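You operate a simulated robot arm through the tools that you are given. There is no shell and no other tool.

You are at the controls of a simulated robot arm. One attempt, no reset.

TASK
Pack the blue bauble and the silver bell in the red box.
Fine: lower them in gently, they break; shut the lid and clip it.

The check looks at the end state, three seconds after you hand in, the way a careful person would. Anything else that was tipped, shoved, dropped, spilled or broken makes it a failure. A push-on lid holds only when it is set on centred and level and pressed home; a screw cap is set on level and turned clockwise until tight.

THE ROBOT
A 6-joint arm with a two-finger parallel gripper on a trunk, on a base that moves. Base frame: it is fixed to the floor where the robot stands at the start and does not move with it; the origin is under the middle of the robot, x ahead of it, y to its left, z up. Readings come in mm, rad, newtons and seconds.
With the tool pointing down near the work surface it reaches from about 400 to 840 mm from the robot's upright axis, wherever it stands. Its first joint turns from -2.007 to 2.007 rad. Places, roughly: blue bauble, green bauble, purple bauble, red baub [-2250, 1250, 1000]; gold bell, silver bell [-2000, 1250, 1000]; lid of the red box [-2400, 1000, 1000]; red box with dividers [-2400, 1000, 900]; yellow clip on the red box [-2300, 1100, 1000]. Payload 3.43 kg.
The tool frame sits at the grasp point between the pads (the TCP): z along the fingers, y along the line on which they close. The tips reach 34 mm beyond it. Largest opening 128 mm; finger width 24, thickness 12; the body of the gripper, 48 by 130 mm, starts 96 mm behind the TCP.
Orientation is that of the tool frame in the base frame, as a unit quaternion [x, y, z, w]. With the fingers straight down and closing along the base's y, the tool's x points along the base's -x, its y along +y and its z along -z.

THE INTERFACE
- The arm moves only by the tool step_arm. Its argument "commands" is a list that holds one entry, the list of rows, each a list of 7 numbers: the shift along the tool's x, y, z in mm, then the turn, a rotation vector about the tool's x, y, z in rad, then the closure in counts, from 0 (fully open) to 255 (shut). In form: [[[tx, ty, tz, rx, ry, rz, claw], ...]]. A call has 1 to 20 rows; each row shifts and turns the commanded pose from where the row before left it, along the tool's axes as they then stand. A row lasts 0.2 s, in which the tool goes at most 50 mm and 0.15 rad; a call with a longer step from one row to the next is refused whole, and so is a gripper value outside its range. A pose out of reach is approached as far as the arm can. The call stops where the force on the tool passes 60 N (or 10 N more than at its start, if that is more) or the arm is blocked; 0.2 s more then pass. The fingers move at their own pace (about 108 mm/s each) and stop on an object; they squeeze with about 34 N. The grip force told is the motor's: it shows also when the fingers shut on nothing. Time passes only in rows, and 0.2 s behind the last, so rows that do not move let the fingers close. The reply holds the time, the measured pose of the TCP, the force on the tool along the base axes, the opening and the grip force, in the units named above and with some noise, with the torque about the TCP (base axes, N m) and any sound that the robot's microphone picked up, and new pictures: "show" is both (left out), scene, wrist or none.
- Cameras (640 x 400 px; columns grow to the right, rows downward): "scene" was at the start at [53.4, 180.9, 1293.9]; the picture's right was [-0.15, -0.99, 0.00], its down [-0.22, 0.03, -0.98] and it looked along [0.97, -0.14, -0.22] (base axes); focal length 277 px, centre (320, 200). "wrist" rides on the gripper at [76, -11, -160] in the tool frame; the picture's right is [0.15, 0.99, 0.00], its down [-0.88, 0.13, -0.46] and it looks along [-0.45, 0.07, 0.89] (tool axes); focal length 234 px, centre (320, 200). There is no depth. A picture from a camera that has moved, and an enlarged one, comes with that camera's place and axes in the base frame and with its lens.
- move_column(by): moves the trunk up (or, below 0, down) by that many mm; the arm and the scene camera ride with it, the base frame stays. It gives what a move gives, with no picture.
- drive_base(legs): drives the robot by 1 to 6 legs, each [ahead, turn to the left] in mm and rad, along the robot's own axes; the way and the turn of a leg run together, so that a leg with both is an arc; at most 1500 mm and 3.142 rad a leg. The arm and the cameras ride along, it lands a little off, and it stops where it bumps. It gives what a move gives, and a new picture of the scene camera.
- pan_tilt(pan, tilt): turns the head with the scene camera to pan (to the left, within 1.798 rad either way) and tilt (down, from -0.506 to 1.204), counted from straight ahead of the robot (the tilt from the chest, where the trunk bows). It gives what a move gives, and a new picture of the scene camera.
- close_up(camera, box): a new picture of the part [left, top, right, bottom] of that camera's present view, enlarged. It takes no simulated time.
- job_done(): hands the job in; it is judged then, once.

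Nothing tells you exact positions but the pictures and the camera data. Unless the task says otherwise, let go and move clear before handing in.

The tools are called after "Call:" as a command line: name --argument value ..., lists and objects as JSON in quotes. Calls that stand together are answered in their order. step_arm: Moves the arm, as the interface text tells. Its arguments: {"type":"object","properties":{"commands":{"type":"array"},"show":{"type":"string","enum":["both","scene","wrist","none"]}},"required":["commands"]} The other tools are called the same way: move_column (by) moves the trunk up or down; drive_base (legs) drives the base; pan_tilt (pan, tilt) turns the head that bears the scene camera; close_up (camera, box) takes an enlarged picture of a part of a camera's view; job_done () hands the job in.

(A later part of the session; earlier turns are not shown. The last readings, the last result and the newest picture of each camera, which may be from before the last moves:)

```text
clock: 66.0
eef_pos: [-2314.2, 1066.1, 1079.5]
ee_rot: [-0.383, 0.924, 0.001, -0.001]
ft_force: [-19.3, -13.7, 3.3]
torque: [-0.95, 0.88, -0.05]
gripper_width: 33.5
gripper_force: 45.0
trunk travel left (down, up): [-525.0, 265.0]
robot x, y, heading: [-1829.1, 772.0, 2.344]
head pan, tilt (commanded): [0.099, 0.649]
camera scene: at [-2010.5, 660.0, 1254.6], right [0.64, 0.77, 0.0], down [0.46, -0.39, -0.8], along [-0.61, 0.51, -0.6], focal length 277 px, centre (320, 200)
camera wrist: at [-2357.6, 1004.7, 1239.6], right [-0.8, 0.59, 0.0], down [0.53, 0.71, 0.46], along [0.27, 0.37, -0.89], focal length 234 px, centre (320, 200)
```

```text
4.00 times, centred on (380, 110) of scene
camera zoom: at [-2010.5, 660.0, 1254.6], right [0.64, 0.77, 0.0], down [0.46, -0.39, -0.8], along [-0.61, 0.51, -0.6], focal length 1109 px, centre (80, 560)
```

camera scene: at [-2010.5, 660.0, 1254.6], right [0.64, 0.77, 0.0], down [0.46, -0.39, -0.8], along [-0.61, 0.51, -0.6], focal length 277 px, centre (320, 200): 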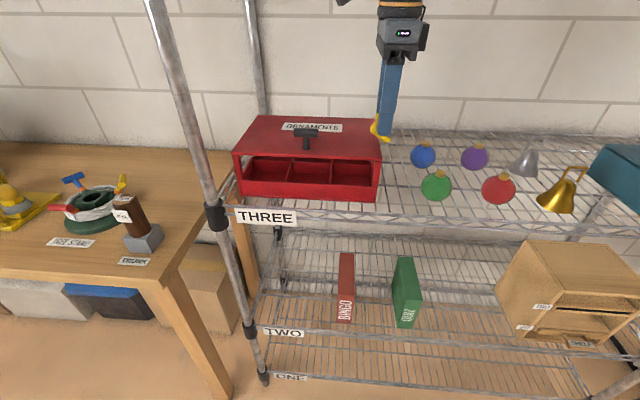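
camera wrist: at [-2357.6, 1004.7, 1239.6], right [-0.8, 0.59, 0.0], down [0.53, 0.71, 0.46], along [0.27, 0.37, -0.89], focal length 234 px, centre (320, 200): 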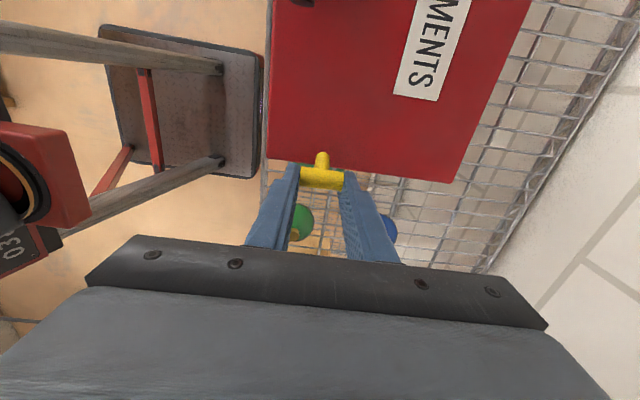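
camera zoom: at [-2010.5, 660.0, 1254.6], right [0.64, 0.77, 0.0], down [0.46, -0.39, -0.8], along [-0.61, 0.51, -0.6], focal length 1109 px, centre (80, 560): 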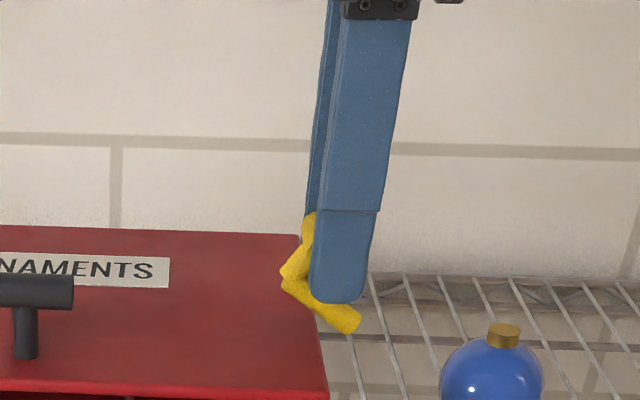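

It turns smoothly at ~23 N. I continue the arc over the top.

Call:
step_arm --commands '[[[-5.6, 0, -1.1, 0, 0, 0, 255], [-5.7, 0, -0.5, 0, 0, 0, 255], [-5.7, 0, 0.1, 0, 0, 0, 255], [-5.7, 0, 0.7, 0, 0, 0, 255], [-5.5, 0, 1.3, 0, 0, 0, 255], [-5.5, 0, 1.9, 0, 0, 0, 255], [0, 0, 0, 0, 0, 0, 255]]]'

Call:
close_up --camera "wrist" --box '[240, 120, 400, 220]'

Call:
close_up --camera "scene" --box '[320, 60, 440, 160]'

```text
clock: 67.6
eef_pos: [-2287.6, 1092.2, 1077.3]
ee_rot: [-0.383, 0.924, 0.002, 0.001]
ft_force: [-0.3, 0.2, -0.2]
torque: [0.01, -0.01, -0.01]
gripper_width: 0.1
gripper_force: 33.1
trunk travel left (down, up): [-525.0, 265.0]
robot x, y, heading: [-1828.0, 773.0, 2.341]
head pan, tilt (commanded): [0.099, 0.649]
camera scene: at [-2009.8, 660.8, 1254.7], right [0.64, 0.76, 0.0], down [0.46, -0.39, -0.8], along [-0.61, 0.51, -0.6], focal length 277 px, centre (320, 200)
camera wrist: at [-2333.1, 1030.7, 1236.6], right [-0.8, 0.59, 0.0], down [0.53, 0.72, 0.46], along [0.27, 0.37, -0.89], focal length 234 px, centre (320, 200)
```

scene: 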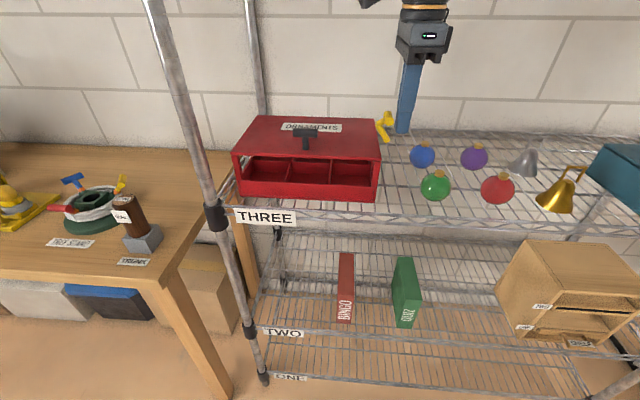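
wrist: 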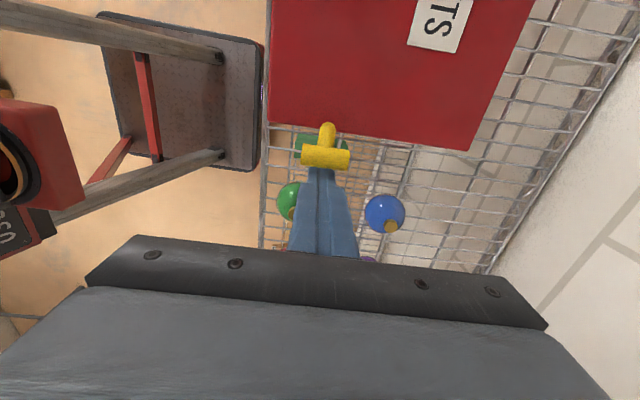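

```text
4.00 times, centred on (320, 170) of wrist
camera zoom: at [-2333.1, 1030.7, 1236.6], right [-0.8, 0.59, 0.0], down [0.53, 0.72, 0.46], along [0.27, 0.37, -0.89], focal length 937 px, centre (320, 320)
```

zoom: 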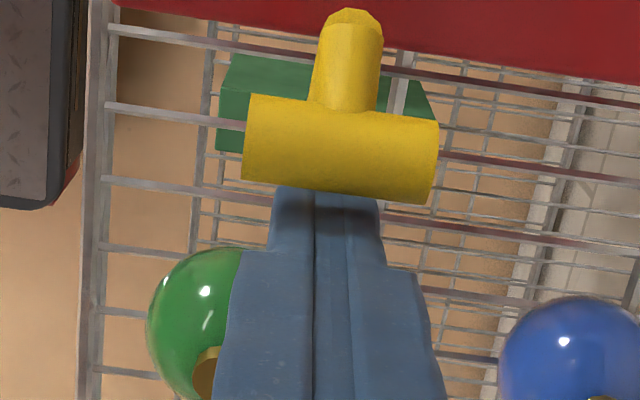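

```text
4.00 times, centred on (380, 110) of scene
camera zoom: at [-2009.8, 660.8, 1254.7], right [0.64, 0.76, 0.0], down [0.46, -0.39, -0.8], along [-0.61, 0.51, -0.6], focal length 1109 px, centre (80, 560)
```

zoom: 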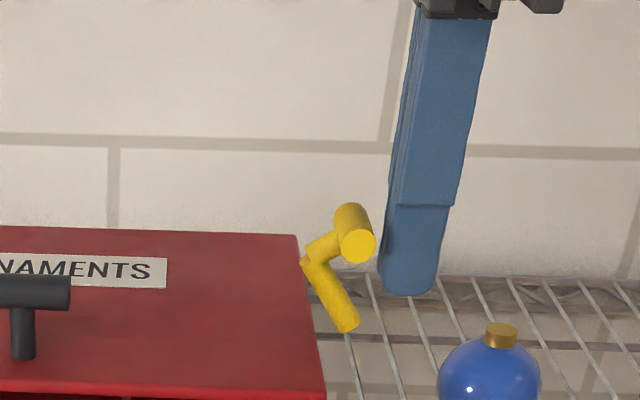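

The bar slipped out of the grip part-way (clip now ~46° open). With the fingers shut they make a solid pusher: I go over the bar to its left side and push it further to the right.

Call:
step_arm --commands '[[[0, 0, -25, 0, 0, 0, 255], [0, 0, -25, 0, 0, 0, 255], [20, 0, 0, 0, 0, 0, 255], [20, 0, 0, 0, 0, 0, 255], [20, 0, 0, 0, 0, 0, 255], [20, 0, 0, 0, 0, 0, 255], [0, 0, 20, 0, 0, 0, 255], [0, 0, 17, 0, 0, 0, 255], [0, 0, 0, 0, 0, 0, 255]]]'

Call:
close_up --camera "wrist" --box '[240, 120, 400, 220]'

Call:
close_up --camera "scene" --box '[320, 60, 440, 160]'

```text
clock: 69.6
eef_pos: [-2344.5, 1034.7, 1091.1]
ee_rot: [-0.383, 0.924, 0.001, -0.001]
ft_force: [-1.1, 0.3, 0.5]
torque: [-0.06, 0.03, 0.0]
gripper_width: 0.1
gripper_force: 32.6
trunk travel left (down, up): [-525.0, 265.0]
robot x, y, heading: [-1834.0, 771.4, 2.344]
head pan, tilt (commanded): [0.099, 0.649]
camera scene: at [-2009.7, 660.6, 1254.7], right [0.64, 0.76, 0.0], down [0.46, -0.39, -0.8], along [-0.61, 0.51, -0.6], focal length 277 px, centre (320, 200)
camera wrist: at [-2389.5, 973.3, 1249.7], right [-0.8, 0.59, 0.0], down [0.53, 0.71, 0.46], along [0.27, 0.37, -0.89], focal length 234 px, centre (320, 200)
```

scene: 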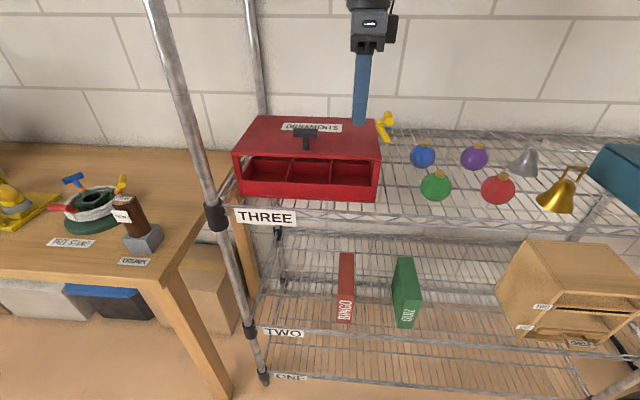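
wrist: 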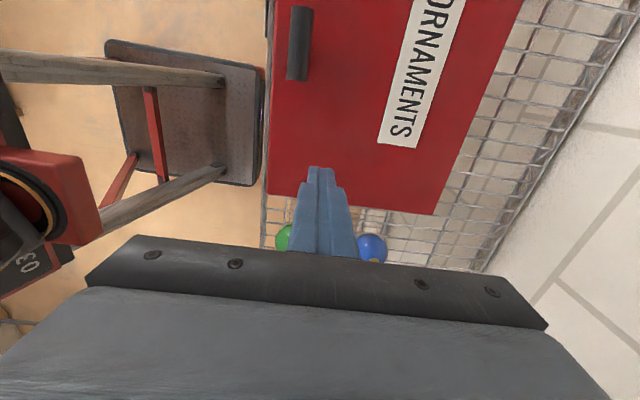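

```text
4.00 times, centred on (320, 170) of wrist
camera zoom: at [-2389.5, 973.3, 1249.7], right [-0.8, 0.59, 0.0], down [0.53, 0.71, 0.46], along [0.27, 0.37, -0.89], focal length 937 px, centre (320, 320)
```

zoom: 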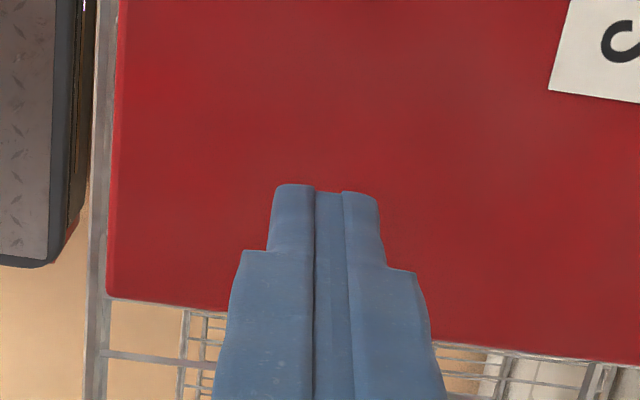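

```text
4.00 times, centred on (380, 110) of scene
camera zoom: at [-2009.7, 660.6, 1254.7], right [0.64, 0.76, 0.0], down [0.46, -0.39, -0.8], along [-0.61, 0.51, -0.6], focal length 1109 px, centre (80, 560)
```

zoom: 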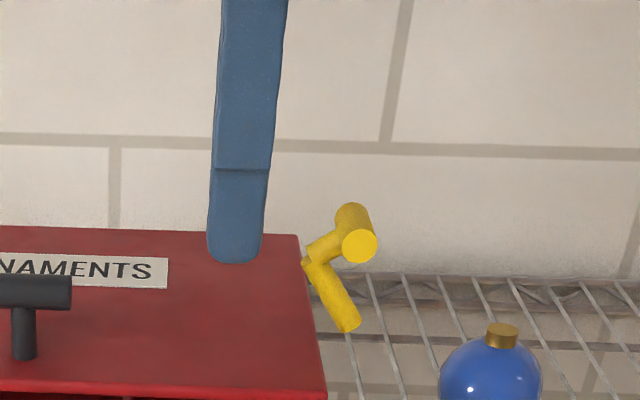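

Now pushing right with the closed fingers, 42 mm.

Call:
step_arm --commands '[[[-8, 0, 0, 0, 0, 0, 255], [-8, 0, 0, 0, 0, 0, 255], [-5, 0, 0, 0, 0, 0, 255], [-5, 0, 0, 0, 0, 0, 255], [-4, 0, 0, 0, 0, 0, 255], [-4, 0, 0, 0, 0, 0, 255], [-4, 0, 0, 0, 0, 0, 255], [-4, 0, 0, 0, 0, 0, 255], [0, 0, 0, 0, 0, 0, 255]]]' --show "scene"

Call:
close_up --camera "scene" --box '[320, 60, 440, 160]'

```text
clock: 71.0
eef_pos: [-2327.5, 1052.3, 1091.5]
ee_rot: [-0.385, 0.923, 0.0, -0.007]
ft_force: [-15.5, -16.3, -2.5]
torque: [-0.5, 0.37, -0.04]
gripper_width: 0.0
gripper_force: 33.7
trunk travel left (down, up): [-525.0, 265.0]
robot x, y, heading: [-1831.3, 771.3, 2.348]
head pan, tilt (commanded): [0.099, 0.649]
stopped in row 7: the force on the tool passed its limit at 64 N (the readings are from after the stop); the commanded pose is now the measured one
camera scene: at [-2010.0, 658.0, 1254.3], right [0.64, 0.77, 0.0], down [0.47, -0.38, -0.8], along [-0.61, 0.51, -0.6], focal length 277 px, centre (320, 200)
```

scene: 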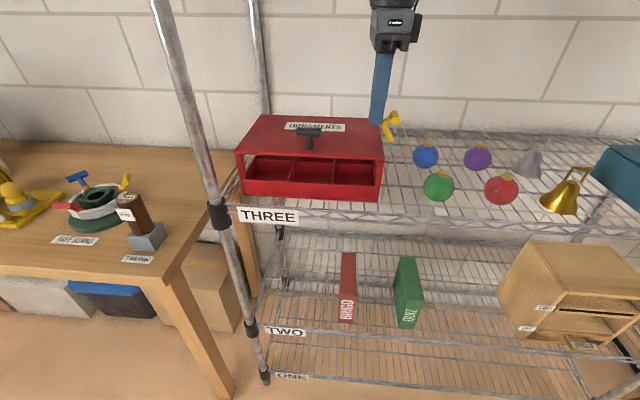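

```text
4.00 times, centred on (380, 110) of scene
camera zoom: at [-2010.0, 658.0, 1254.3], right [0.64, 0.77, 0.0], down [0.47, -0.38, -0.8], along [-0.61, 0.51, -0.6], focal length 1109 px, centre (80, 560)
```

zoom: 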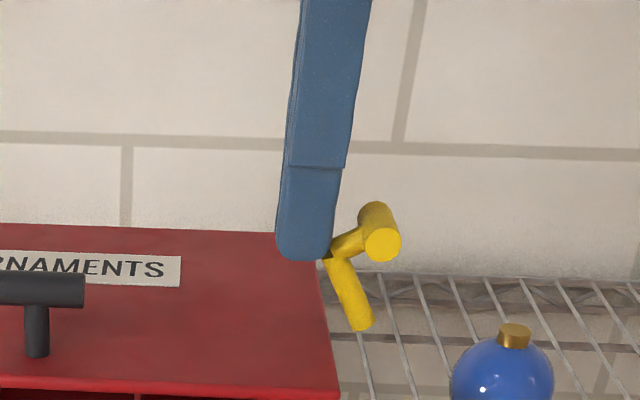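

The push hit 64 N and stopped; the clip is now ~65–70° open, possibly at its stop. I back off and look closely from above.

Call:
step_arm --commands '[[[10, 0, 0, 0, 0, 0, 255], [0, 0, -30, 0, 0, 0, 255], [0, 0, -30, 0, 0, 0, 255], [10, 0, 0, 0, 0, 0, 255], [0, 0, 0, 0, 0, 0, 255]]]'

Call:
close_up --camera "wrist" --box '[240, 100, 400, 200]'

Call:
close_up --camera "scene" --box '[340, 90, 430, 150]'

```text
clock: 72.2
eef_pos: [-2339.2, 1041.7, 1152.2]
ee_rot: [-0.384, 0.923, 0.001, -0.006]
ft_force: [0.4, -0.4, -0.7]
torque: [0.0, 0.01, -0.03]
gripper_width: 0.0
gripper_force: 33.0
trunk travel left (down, up): [-525.0, 265.0]
robot x, y, heading: [-1835.2, 768.0, 2.345]
head pan, tilt (commanded): [0.099, 0.649]
camera scene: at [-2009.2, 659.6, 1254.7], right [0.64, 0.77, 0.0], down [0.46, -0.39, -0.8], along [-0.61, 0.51, -0.6], focal length 277 px, centre (320, 200)
camera wrist: at [-2381.7, 979.8, 1312.8], right [-0.81, 0.59, 0.01], down [0.53, 0.72, 0.45], along [0.26, 0.36, -0.89], focal length 234 px, centre (320, 200)
```

scene: 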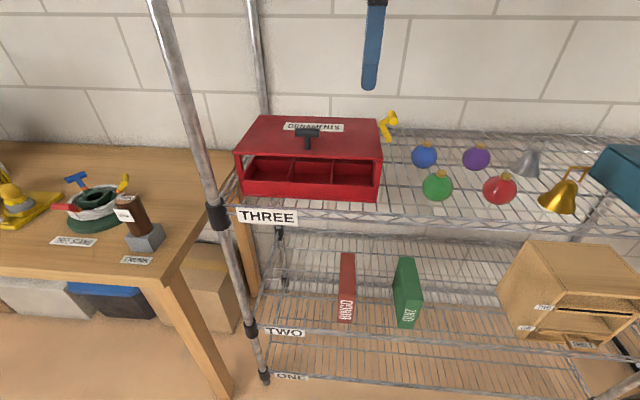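
wrist: 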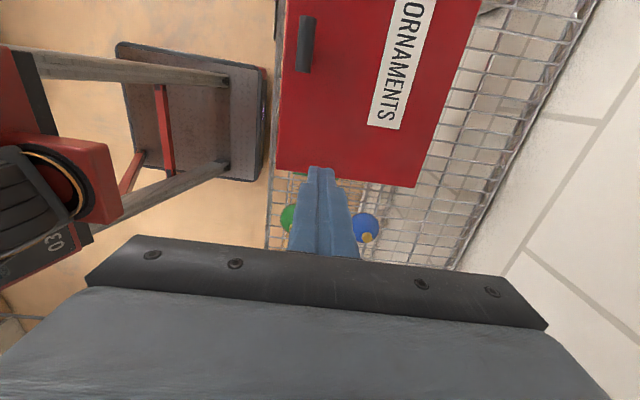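

```text
4.00 times, centred on (320, 150) of wrist
camera zoom: at [-2381.7, 979.8, 1312.8], right [-0.81, 0.59, 0.01], down [0.53, 0.72, 0.45], along [0.26, 0.36, -0.89], focal length 937 px, centre (320, 400)
```

zoom: 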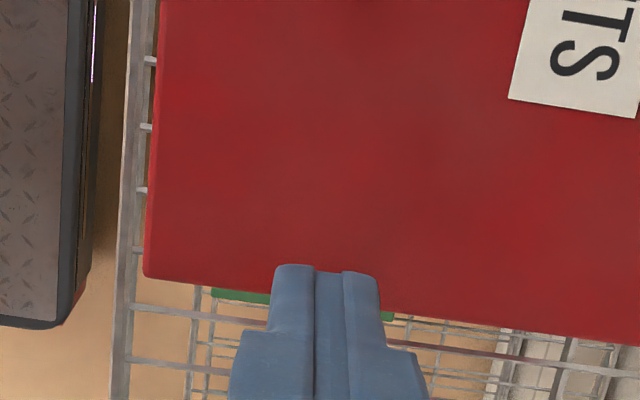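

```text
6.67 times, centred on (385, 120) of scene
camera zoom: at [-2009.2, 659.6, 1254.7], right [0.64, 0.77, 0.0], down [0.46, -0.39, -0.8], along [-0.61, 0.51, -0.6], focal length 1849 px, centre (-113, 733)
```

zoom: 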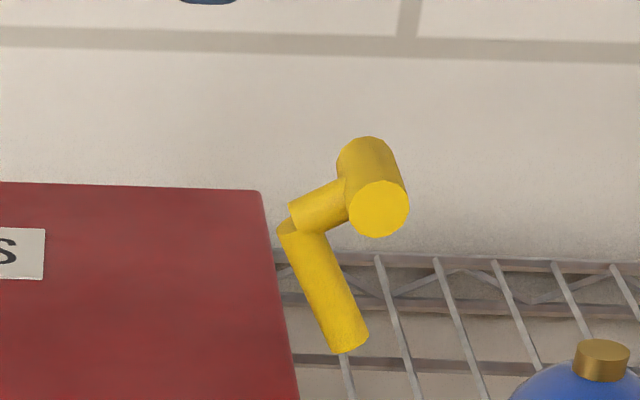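

The box itself hasn't moved. The tongue's inner end still seems to overlap the lid edge by a few mm, so I push once more, slowly, to see whether it yields or is at its stop.

Call:
step_arm --commands '[[[0, 0, 20, 0.006, -0.01, 0.003, 255], [0, 0, 20, 0, 0, 0, 255], [0, 0, 20, 0, 0, 0, 255], [-8, 0, 0, 0, 0, 0, 255], [-8, 0, 0, 0, 0, 0, 255], [-2, 0, 0, 0, 0, 0, 255], [-2, 0, 0, 0, 0, 0, 255], [-2, 0, 0, 0, 0, 0, 255], [-2, 0, 0, 0, 0, 0, 255], [-2, 0, 0, 0, 0, 0, 255], [0, 0, 0, 0, 0, 0, 255]]]'

Call:
close_up --camera "scene" --box '[340, 90, 430, 150]'

```text
clock: 74.3
eef_pos: [-2327.2, 1051.9, 1093.1]
ee_rot: [-0.385, 0.923, -0.002, -0.007]
ft_force: [-13.4, -17.5, -0.8]
torque: [-0.51, 0.37, -0.03]
gripper_width: 0.1
gripper_force: 32.8
trunk travel left (down, up): [-525.0, 265.0]
robot x, y, heading: [-1832.6, 769.6, 2.353]
head pan, tilt (commanded): [0.099, 0.649]
stopped in row 10: the force on the tool passed its limit at 62 N (the readings are from after the stop); the commanded pose is now the measured one
camera scene: at [-2009.5, 657.1, 1254.3], right [0.63, 0.77, 0.0], down [0.47, -0.38, -0.8], along [-0.62, 0.51, -0.6], focal length 277 px, centre (320, 200)
camera wrist: at [-2369.7, 992.3, 1253.8], right [-0.81, 0.59, 0.0], down [0.53, 0.72, 0.44], along [0.26, 0.36, -0.9], focal length 234 px, centre (320, 200)
```

scene: 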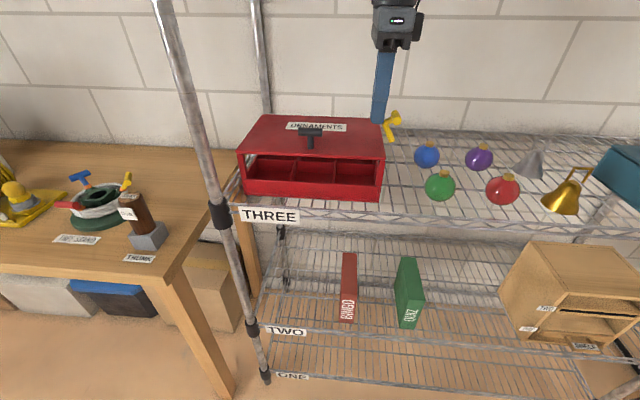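
wrist: 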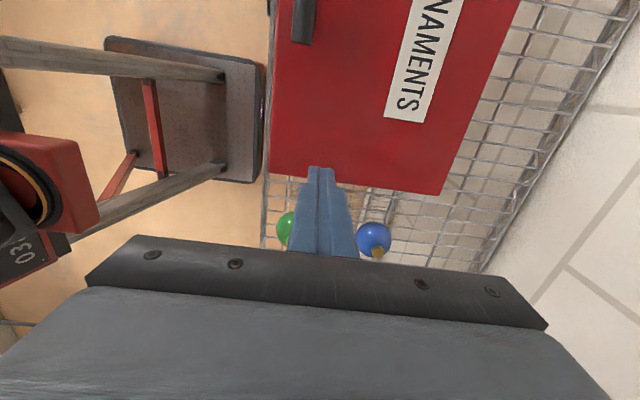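

```text
6.67 times, centred on (385, 120) of scene
camera zoom: at [-2009.5, 657.1, 1254.3], right [0.63, 0.77, 0.0], down [0.47, -0.38, -0.8], along [-0.62, 0.51, -0.6], focal length 1849 px, centre (-113, 733)
```

zoom: 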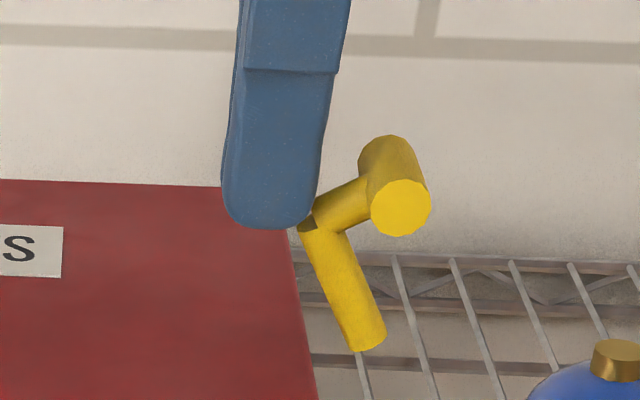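

It is rigidly at its stop, ~72° open. I back off, rise, turn the gripper back, and go above the lid handle.

Call:
step_arm --commands '[[[12, 0, 0, 0.002, -0.0146, 0.005, 255], [0, 0, -30, 0, 0, 0, 255], [0, 0, -30, 0, 0, 0, 255], [36, -10, 0, 0, 0, 0, 150], [36, -10, 0, 0, 0, 0, 90], [36, -10.5, 0, 0, 0, 0, 90], [0, 0, 0, 0, 0, -0.14, 90], [0, 0, 0, 0, 0, -0.14, 90], [0, 0, 0, 0, 0, -0.14, 90], [0, 0, 0, 0, 0, -0.14, 90], [0, 0, 0, 0, 0, -0.14, 90], [0, 0, 0, 0, 0, -0.14, 90], [0, 0, 0, 0, 0, -0.14, 90], [0, 0, 0, 0, 0, -0.14, 90], [0, 0, 0, 0, 0, -0.14, 90], [0, 0, 0, 0, 0, -0.14, 90], [0, 0, 0, 0, 0, -0.14, 90], [0, 0, 0, 0, 0, -0.03, 90], [0, 0, 0, 0, 0, 0, 90]]]'

Call:
close_up --camera "wrist" --box '[200, 100, 440, 250]'

Call:
close_up --camera "scene" --box '[340, 90, 430, 150]'

```text
clock: 78.3
eef_pos: [-2387.9, 947.9, 1152.0]
ee_rot: [0.924, -0.383, 0.001, -0.002]
ft_force: [0.6, 0.4, 0.7]
torque: [-0.01, 0.02, 0.0]
gripper_width: 82.6
gripper_force: 0.1
trunk travel left (down, up): [-525.0, 265.0]
robot x, y, heading: [-1835.0, 769.4, 2.352]
head pan, tilt (commanded): [0.099, 0.649]
camera scene: at [-2008.9, 658.6, 1254.7], right [0.64, 0.77, 0.0], down [0.47, -0.38, -0.8], along [-0.61, 0.51, -0.6], focal length 277 px, centre (320, 200)
camera wrist: at [-2326.5, 902.8, 1312.3], right [-0.6, -0.8, 0.0], down [-0.71, 0.53, 0.46], along [-0.36, 0.28, -0.89], focal length 234 px, centre (320, 200)
```

scene: 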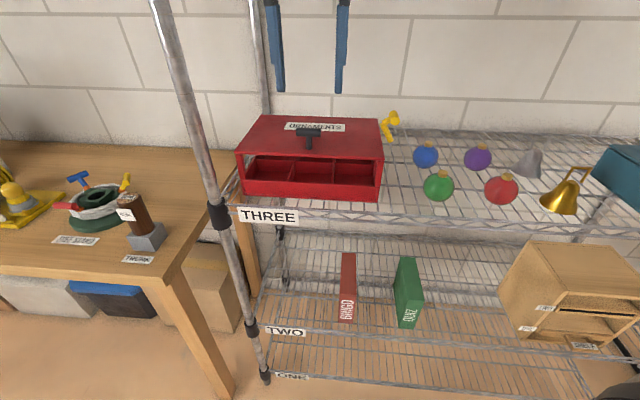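
wrist: 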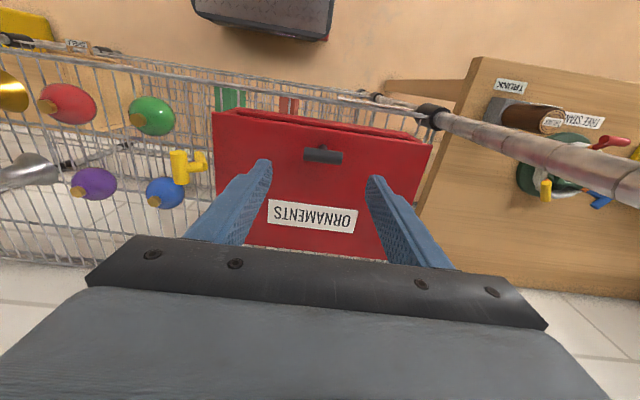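

```text
2.67 times, centred on (320, 175) of wrist
camera zoom: at [-2326.5, 902.8, 1312.3], right [-0.6, -0.8, 0.0], down [-0.71, 0.53, 0.46], along [-0.36, 0.28, -0.89], focal length 624 px, centre (320, 267)
```

zoom: 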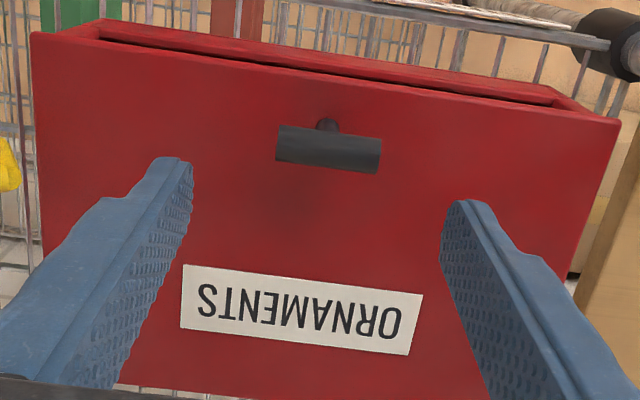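

```text
6.67 times, centred on (385, 120) of scene
camera zoom: at [-2008.9, 658.6, 1254.7], right [0.64, 0.77, 0.0], down [0.47, -0.38, -0.8], along [-0.61, 0.51, -0.6], focal length 1849 px, centre (-113, 733)
```

zoom: 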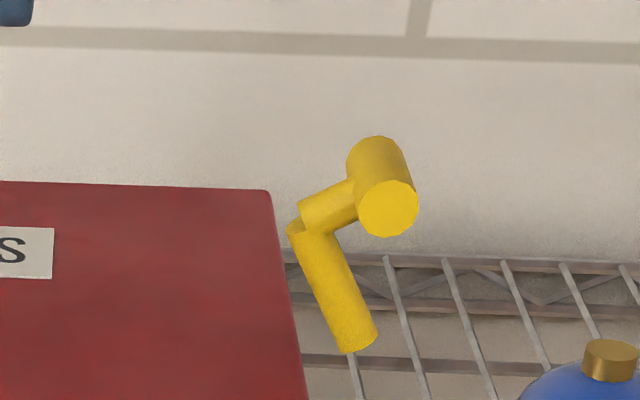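

The clip sits clear of the lid edge in this view. I shift 4 mm left, descend, and grip the handle bar's ends again.

Call:
step_arm --commands '[[[0.5, 4.4, 0, 0, 0, 0, 90], [0, 0, 30, 0, 0, 0, 90], [0, 0, 30, 0, 0, 0, 90], [0, 0, 20, 0, 0, 0, 90], [0, 0, 11, 0, 0, 0, 90], [0, 0, 0, 0, 0, 0, 140], [0, 0, 0, 0, 0, 0, 160], [0, 0, 0, 0, 0, 0, 255], [0, 0, 0, 0, 0, 0, 255], [0, 0, 0, 0, 0, 0, 255]]]' --show "wrist"

Call:
close_up --camera "wrist" --box '[240, 130, 400, 230]'

Call:
close_up --camera "scene" --box '[220, 60, 420, 212]'

```text
clock: 80.5
eef_pos: [-2389.7, 945.6, 1062.1]
ee_rot: [0.923, -0.385, 0.001, -0.003]
ft_force: [13.3, 9.3, -2.3]
torque: [0.12, -0.54, -0.1]
gripper_width: 43.4
gripper_force: 44.8
trunk travel left (down, up): [-525.0, 265.0]
robot x, y, heading: [-1832.5, 771.6, 2.349]
head pan, tilt (commanded): [0.099, 0.649]
camera wrist: at [-2328.3, 899.5, 1221.9], right [-0.6, -0.8, 0.0], down [-0.71, 0.53, 0.45], along [-0.36, 0.28, -0.89], focal length 234 px, centre (320, 200)
```

wrist: 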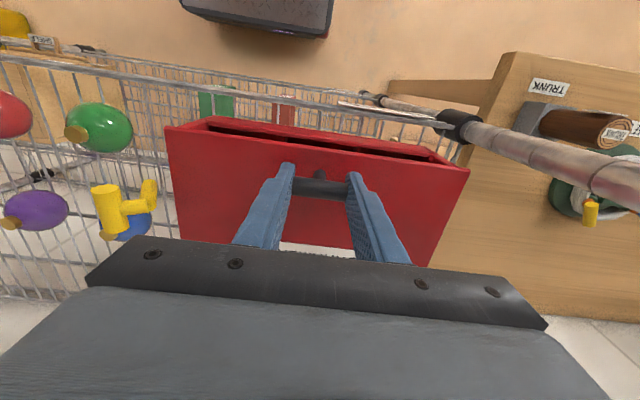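

```text
4.00 times, centred on (320, 180) of wrist
camera zoom: at [-2328.3, 899.5, 1221.9], right [-0.6, -0.8, 0.0], down [-0.71, 0.53, 0.45], along [-0.36, 0.28, -0.89], focal length 937 px, centre (320, 280)
```

zoom: 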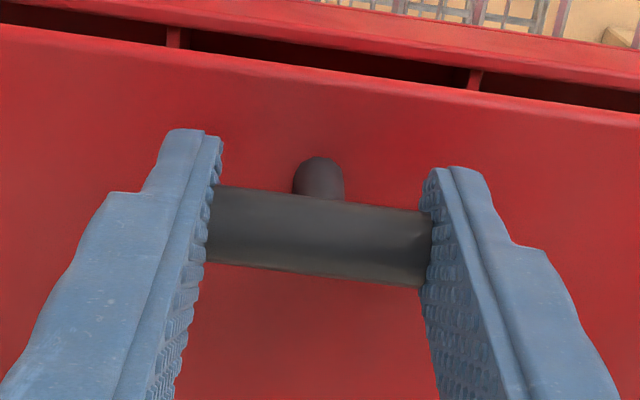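

```text
2.63 times, centred on (320, 136) of scene
camera zoom: at [-2008.4, 659.3, 1254.9], right [0.64, 0.77, 0.0], down [0.47, -0.39, -0.8], along [-0.61, 0.51, -0.6], focal length 730 px, centre (320, 368)
```

zoom: 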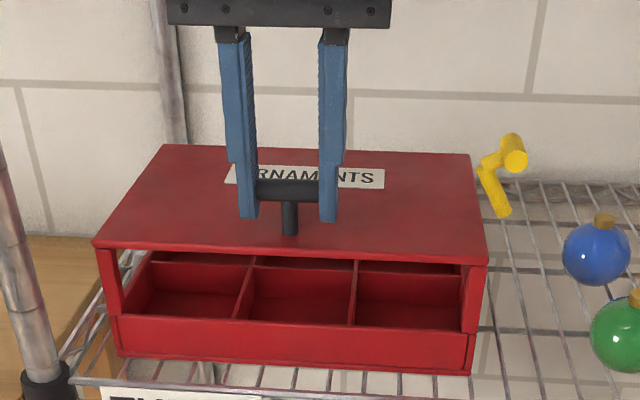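

Gripped. Test lift again: 6 mm up with a slight backward component.

Call:
step_arm --commands '[[[0, -0.8, 0, 0, 0, 0, 255], [-0.5, 0, -2, 0, 0, 0, 255], [-0.5, 0, -2, 0, 0, 0, 255], [-0.5, 0, -2, 0, 0, 0, 255], [0, 0, 0, 0, 0, 0, 255]]]'

Call:
close_up --camera "scene" --box '[220, 60, 420, 212]'

```text
clock: 81.7
eef_pos: [-2390.7, 946.1, 1069.0]
ee_rot: [0.924, -0.384, 0.001, -0.001]
ft_force: [9.8, 1.2, -6.4]
torque: [-0.93, -1.11, 0.02]
gripper_width: 43.7
gripper_force: 45.2
trunk travel left (down, up): [-525.0, 265.0]
robot x, y, heading: [-1829.9, 772.1, 2.355]
head pan, tilt (commanded): [0.099, 0.649]
camera scene: at [-2008.5, 658.8, 1254.8], right [0.64, 0.77, 0.0], down [0.47, -0.38, -0.8], along [-0.61, 0.51, -0.6], focal length 277 px, centre (320, 200)
camera wrist: at [-2329.2, 900.9, 1228.5], right [-0.6, -0.8, 0.0], down [-0.71, 0.53, 0.46], along [-0.36, 0.27, -0.89], focal length 234 px, centre (320, 200)
```

scene: 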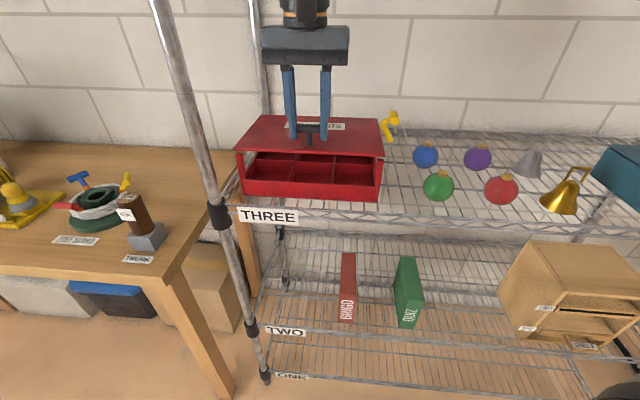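
wrist: 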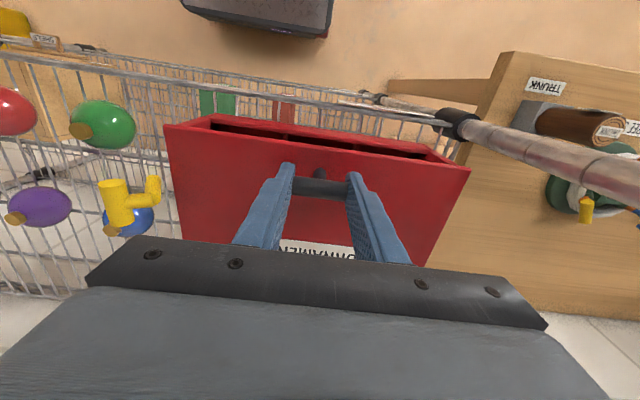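

```text
2.63 times, centred on (320, 136) of scene
camera zoom: at [-2008.5, 658.8, 1254.8], right [0.64, 0.77, 0.0], down [0.47, -0.38, -0.8], along [-0.61, 0.51, -0.6], focal length 730 px, centre (320, 368)
```

zoom: 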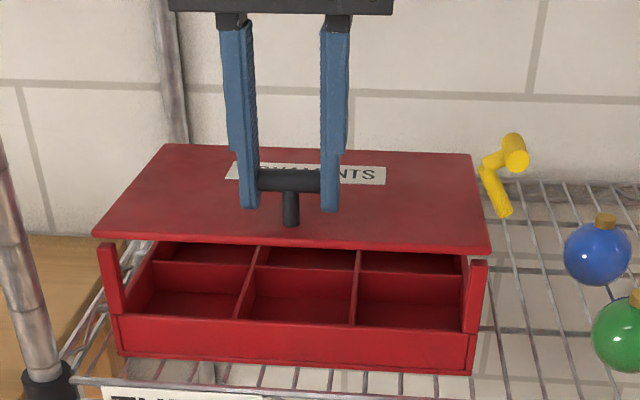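

The lid is now opening freely (hinged at the back). I swing it up along its arc in stages, starting with about 20°.

Call:
step_arm --commands '[[[-4.1, 0, -12.5, 0, 0, 0, 255], [-4.9, 0, -12.3, 0, 0, 0, 255], [-5.8, 0, -11.8, 0, 0, 0, 255], [-6.6, 0, -11.4, 0, 0, 0, 255], [0, 0, 0, 0, 0, 0, 255]]]'

Call:
close_up --camera "scene" --box '[220, 60, 420, 212]'

```text
clock: 82.9
eef_pos: [-2405.5, 962.2, 1116.7]
ee_rot: [0.923, -0.385, 0.0, -0.001]
ft_force: [5.4, -2.7, -5.8]
torque: [-0.98, -0.93, 0.11]
gripper_width: 43.8
gripper_force: 44.5
trunk travel left (down, up): [-525.0, 265.0]
robot x, y, heading: [-1829.2, 767.3, 2.351]
head pan, tilt (commanded): [0.099, 0.649]
camera scene: at [-2008.7, 658.7, 1254.7], right [0.64, 0.77, 0.0], down [0.47, -0.38, -0.8], along [-0.61, 0.51, -0.6], focal length 277 px, centre (320, 200)
camera wrist: at [-2344.5, 916.3, 1276.3], right [-0.6, -0.8, 0.0], down [-0.71, 0.53, 0.46], along [-0.36, 0.28, -0.89], focal length 234 px, centre (320, 200)
```

scene: 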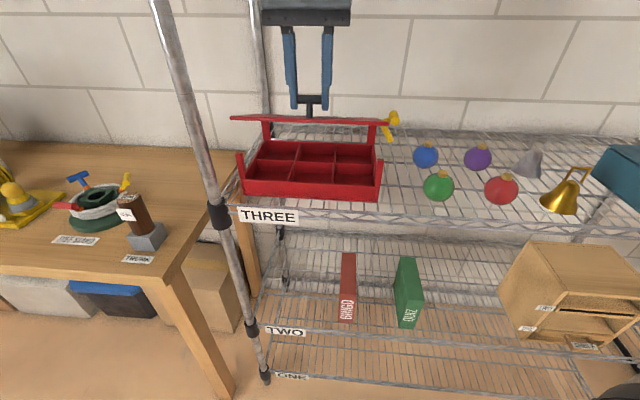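
wrist: 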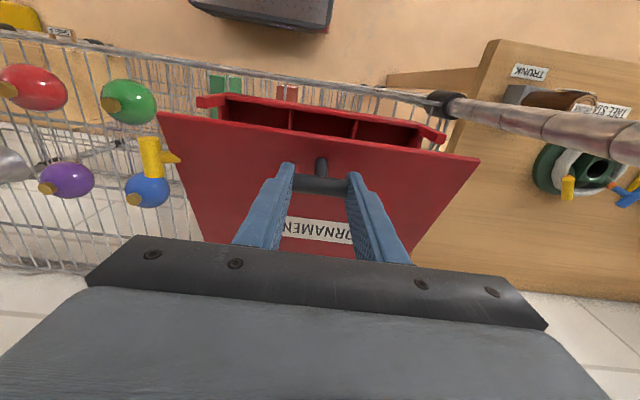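

```text
2.63 times, centred on (320, 136) of scene
camera zoom: at [-2008.7, 658.7, 1254.7], right [0.64, 0.77, 0.0], down [0.47, -0.38, -0.8], along [-0.61, 0.51, -0.6], focal length 730 px, centre (320, 368)
```

zoom: 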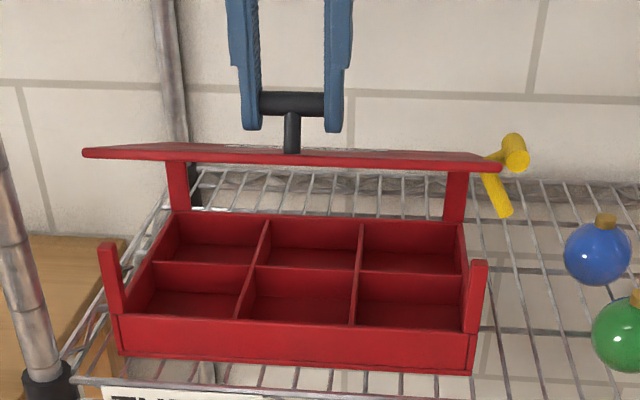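

The lid rises smoothly with only ~6 N. Before going deeper into the rack I look up to check the arm's clearance to the shelf above.

Call:
pan_tilt --pan 0.1 --tilt -0.1

```text
clock: 84.0
eef_pos: [-2406.0, 961.2, 1116.6]
ee_rot: [0.923, -0.385, 0.0, -0.002]
ft_force: [2.0, -4.3, -0.7]
torque: [-0.38, -0.31, 0.05]
gripper_width: 43.5
gripper_force: 45.0
trunk travel left (down, up): [-525.0, 265.0]
robot x, y, heading: [-1833.8, 768.8, 2.352]
head pan, tilt (commanded): [0.099, -0.099]
camera scene: at [-2009.0, 658.7, 1323.0], right [0.64, 0.77, 0.0], down [-0.08, 0.06, -1.0], along [-0.77, 0.63, 0.1], focal length 277 px, centre (320, 200)
```

scene: 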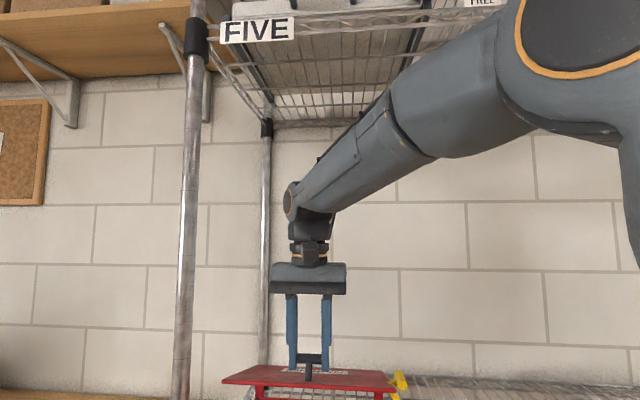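

Clearance to shelf FIVE (z≈1650) is ample. I keep swinging the lid up.

Call:
step_arm --commands '[[[-7.3, 0, -10.9, 0, 0, 0, 255], [-8.1, 0, -10.4, 0, 0, 0, 255], [-8.9, 0, -9.8, 0, 0, 0, 255], [-9.4, 0, -9.1, 0, 0, 0, 255], [-10.1, 0, -8.5, 0, 0, 0, 255], [-10.7, 0, -7.7, 0, 0, 0, 255], [-11.1, 0, -7.0, 0, 0, 0, 255], [0, 0, 0, 0, 0, 0, 255]]]'

```text
clock: 85.8
eef_pos: [-2453.1, 1008.5, 1178.8]
ee_rot: [0.923, -0.384, 0.0, -0.003]
ft_force: [7.1, -3.1, -2.9]
torque: [-0.94, -0.87, -0.09]
gripper_width: 43.6
gripper_force: 45.5
trunk travel left (down, up): [-525.0, 265.0]
robot x, y, heading: [-1832.2, 767.1, 2.354]
head pan, tilt (commanded): [0.099, -0.099]
camera scene: at [-2008.8, 658.9, 1323.1], right [0.64, 0.77, 0.0], down [-0.08, 0.06, -0.99], along [-0.77, 0.63, 0.1], focal length 277 px, centre (320, 200)
camera wrist: at [-2391.5, 963.0, 1338.4], right [-0.6, -0.8, 0.0], down [-0.71, 0.53, 0.46], along [-0.36, 0.28, -0.89], focal length 234 px, centre (320, 200)
```

scene: 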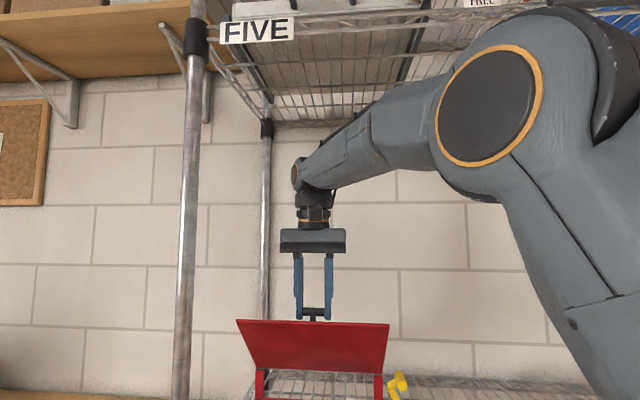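
wrist: 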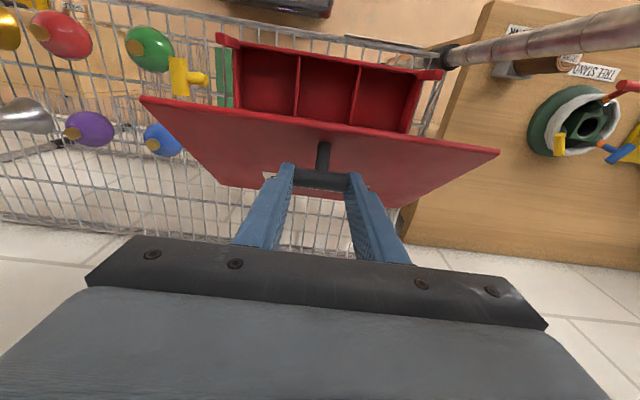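

Call:
step_arm --commands '[[[-11.7, 0, -6.2, 0, 0, 0, 255], [-12.0, 0, -5.4, 0, 0, 0, 255], [-12.4, 0, -4.5, 0, 0, 0, 255], [-12.6, 0, -3.6, 0, 0, 0, 255], [-12.9, 0, -2.7, 0, 0, 0, 255], [-13.1, 0, -1.9, 0, 0, 0, 255], [0, 0, 0, 0, 0, 0, 255]]]'

```text
clock: 87.4
eef_pos: [-2505.4, 1061.0, 1203.5]
ee_rot: [0.923, -0.384, 0.001, -0.002]
ft_force: [4.7, -4.9, -4.5]
torque: [-0.98, -0.77, -0.05]
gripper_width: 43.7
gripper_force: 45.4
trunk travel left (down, up): [-525.0, 265.0]
robot x, y, heading: [-1829.0, 768.6, 2.353]
head pan, tilt (commanded): [0.099, -0.099]
camera scene: at [-2008.9, 658.7, 1323.0], right [0.64, 0.77, 0.0], down [-0.08, 0.06, -0.99], along [-0.77, 0.63, 0.1], focal length 277 px, centre (320, 200)
camera wrist: at [-2443.6, 1015.1, 1363.3], right [-0.6, -0.8, 0.0], down [-0.71, 0.53, 0.46], along [-0.36, 0.28, -0.89], focal length 234 px, centre (320, 200)
```

scene: 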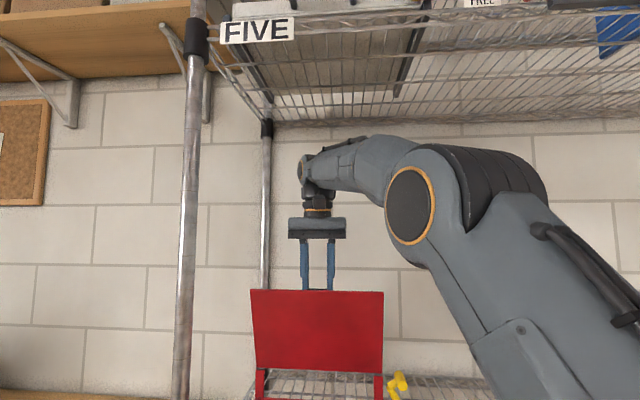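
wrist: 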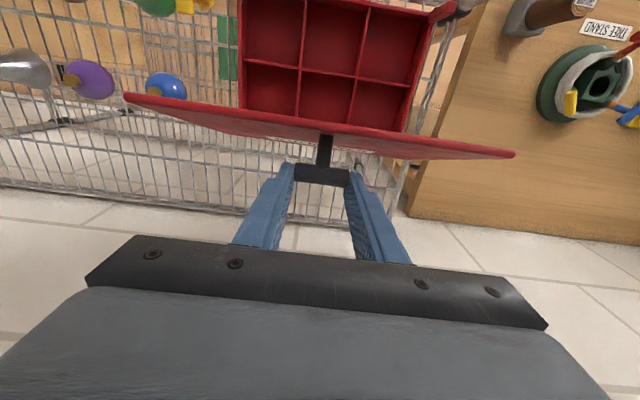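

Call:
step_arm --commands '[[[-13.1, 0, -0.9, 0, 0, 0, 255], [-13.2, 0, 0, 0, 0, 0, 255], [-13.1, 0, 0.9, 0, 0, 0, 255], [-13.1, 0, 1.9, 0, 0, 0, 255], [-12.9, 0, 2.7, 0, 0, 0, 255], [0, 0, 0, 0, 0, 0, 255]]]'

```text
clock: 88.8
eef_pos: [-2547.6, 1103.5, 1200.4]
ee_rot: [0.923, -0.384, -0.004, -0.002]
ft_force: [-19.3, -4.7, 33.3]
torque: [-0.29, 0.53, -0.21]
gripper_width: 43.5
gripper_force: 45.1
out of reach, approached as far as the arm can: row 5
trunk travel left (down, up): [-525.0, 265.0]
robot x, y, heading: [-1836.1, 771.2, 2.353]
head pan, tilt (commanded): [0.099, -0.099]
camera scene: at [-2008.8, 658.0, 1323.2], right [0.64, 0.77, 0.0], down [-0.08, 0.06, -0.99], along [-0.77, 0.63, 0.1], focal length 277 px, centre (320, 200)
camera wrist: at [-2484.2, 1056.8, 1359.1], right [-0.6, -0.8, 0.0], down [-0.71, 0.53, 0.46], along [-0.37, 0.28, -0.89], focal length 234 px, centre (320, 200)
```

scene: 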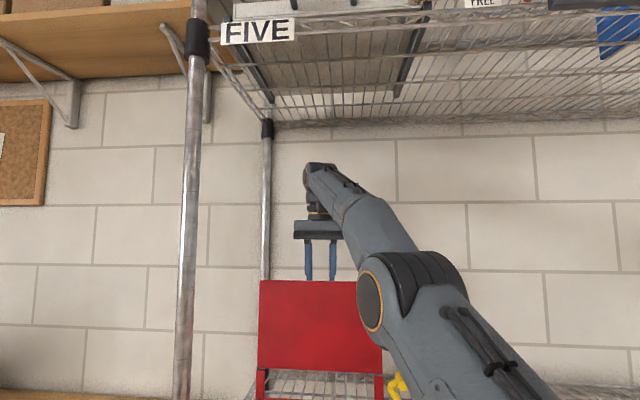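
wrist: 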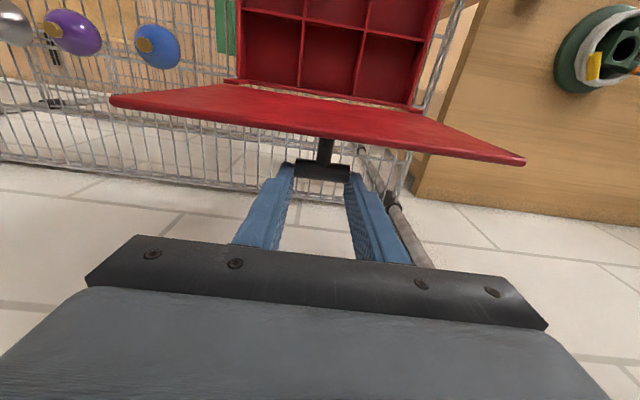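

The lid is at ~86°, and my arm is at the end of its reach. Earlier, when held still, the lid carried itself (hinge friction), so I ease back a few mm to remove strain and then open the fingers.

Call:
step_arm --commands '[[[4, 0, -0.5, 0, 0, 0, 255], [3, 0, 0, 0, 0, 0, 255], [0, 0, 0, 0, 0, 0, 255]]]' --show "wrist"

```text
clock: 89.6
eef_pos: [-2542.2, 1099.0, 1199.0]
ee_rot: [0.924, -0.383, 0.0, -0.002]
ft_force: [-23.4, -8.1, 26.0]
torque: [0.12, 1.14, -0.12]
gripper_width: 44.0
gripper_force: 44.8
trunk travel left (down, up): [-525.0, 265.0]
robot x, y, heading: [-1830.9, 769.4, 2.353]
head pan, tilt (commanded): [0.099, -0.099]
camera wrist: at [-2480.6, 1052.3, 1357.3], right [-0.6, -0.8, 0.0], down [-0.71, 0.53, 0.46], along [-0.36, 0.28, -0.89], focal length 234 px, centre (320, 200)
```

wrist: 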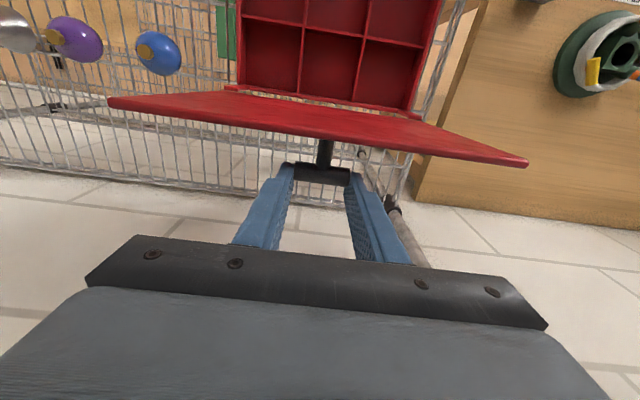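

Call:
step_arm --commands '[[[0, 1, -1.5, 0, 0, 0, 255], [0, 0, 0, 0, 0, 0, 255]]]' --show "none"

```text
clock: 90.2
eef_pos: [-2542.8, 1097.8, 1198.2]
ee_rot: [0.923, -0.384, 0.003, -0.002]
ft_force: [-17.5, -9.2, 9.7]
torque: [-0.05, 0.9, 0.14]
gripper_width: 43.8
gripper_force: 44.9
trunk travel left (down, up): [-525.0, 265.0]
robot x, y, heading: [-1831.3, 769.7, 2.354]
head pan, tilt (commanded): [0.099, -0.099]
```

Call:
step_arm --commands '[[[0, 1.2, -0.8, 0, 0, 0, 255], [0, 0, 0, 0, 0, 0, 255], [0, 0, 0, 0, 0, 0, 200], [0, 0, 0, 0, 0, 0, 150], [0, 0, 0, 0, 0, 0, 110], [0, 0, 0, 0, 0, 0, 100], [0, 0, 0, 0, 0, 0, 100]]]'

Call:
close_up --camera "wrist" --box '[160, 80, 480, 280]'

```text
clock: 91.8
eef_pos: [-2543.1, 1098.9, 1200.5]
ee_rot: [0.923, -0.384, 0.001, -0.002]
ft_force: [0.7, -0.2, -0.1]
torque: [0.0, 0.01, 0.02]
gripper_width: 77.8
gripper_force: 0.1
trunk travel left (down, up): [-525.0, 265.0]
robot x, y, heading: [-1829.2, 767.6, 2.354]
head pan, tilt (commanded): [0.099, -0.099]
camera scene: at [-2009.2, 658.8, 1323.0], right [0.64, 0.77, 0.0], down [-0.08, 0.06, -1.0], along [-0.77, 0.63, 0.1], focal length 277 px, centre (320, 200)
camera wrist: at [-2481.8, 1052.8, 1359.6], right [-0.6, -0.8, 0.0], down [-0.71, 0.53, 0.46], along [-0.36, 0.28, -0.89], focal length 234 px, centre (320, 200)
```

scene: 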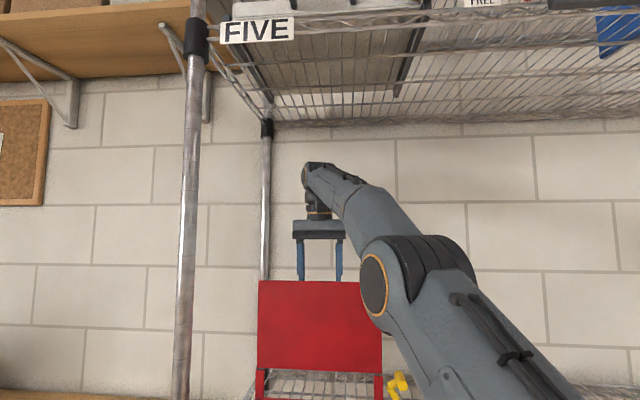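
wrist: 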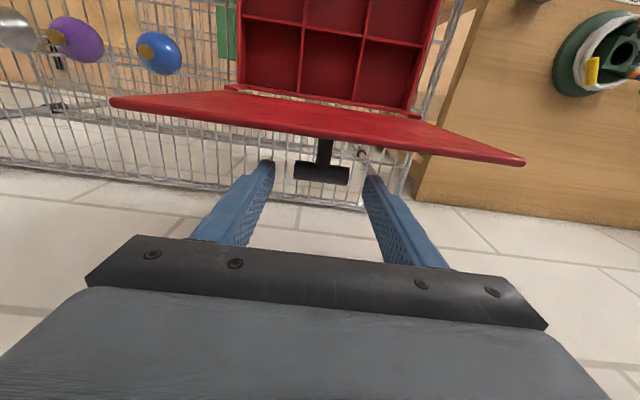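

```text
2.00 times, centred on (320, 180) of wrist
camera zoom: at [-2481.8, 1052.8, 1359.6], right [-0.6, -0.8, 0.0], down [-0.71, 0.53, 0.46], along [-0.36, 0.28, -0.89], focal length 468 px, centre (320, 240)
```

zoom: 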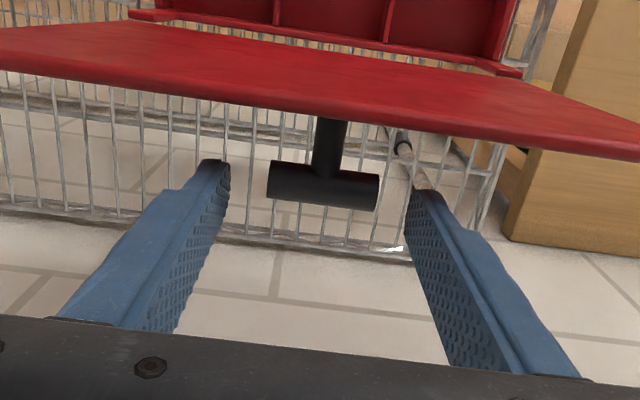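

The lid stays up by itself after release. I raise the trunk to lift the open fingers clear of the bar and the lid's top edge.

Call:
move_column --by 85

Call:
pan_tilt --pan 0.1 --tilt 0.35

```text
clock: 93.0
eef_pos: [-2529.6, 1084.9, 1283.8]
ee_rot: [0.923, -0.384, 0.0, -0.002]
ft_force: [0.0, 0.0, 0.9]
torque: [-0.01, 0.03, 0.02]
gripper_width: 77.8
gripper_force: 0.1
trunk travel left (down, up): [-610.0, 180.0]
robot x, y, heading: [-1831.7, 770.4, 2.351]
head pan, tilt (commanded): [0.099, -0.099]
```

```text
clock: 93.9
eef_pos: [-2529.8, 1085.0, 1285.5]
ee_rot: [0.923, -0.385, 0.0, -0.002]
ft_force: [-0.2, -0.1, -0.5]
torque: [0.0, 0.0, 0.05]
gripper_width: 77.8
gripper_force: 0.2
trunk travel left (down, up): [-610.0, 180.0]
robot x, y, heading: [-1833.4, 769.8, 2.348]
head pan, tilt (commanded): [0.099, 0.351]
camera scene: at [-1997.2, 645.9, 1366.8], right [0.64, 0.77, 0.0], down [0.26, -0.22, -0.94], along [-0.72, 0.6, -0.34], focal length 277 px, centre (320, 200)
```

scene: 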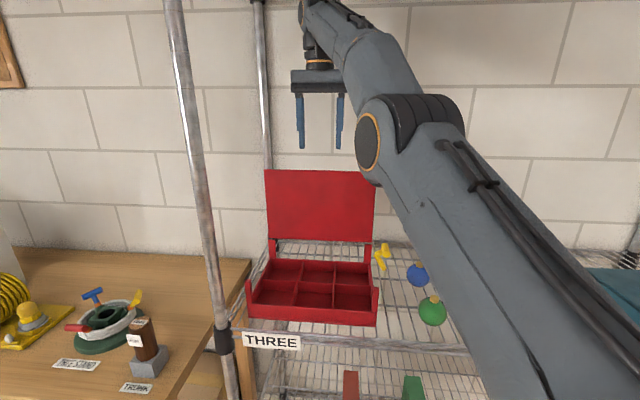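

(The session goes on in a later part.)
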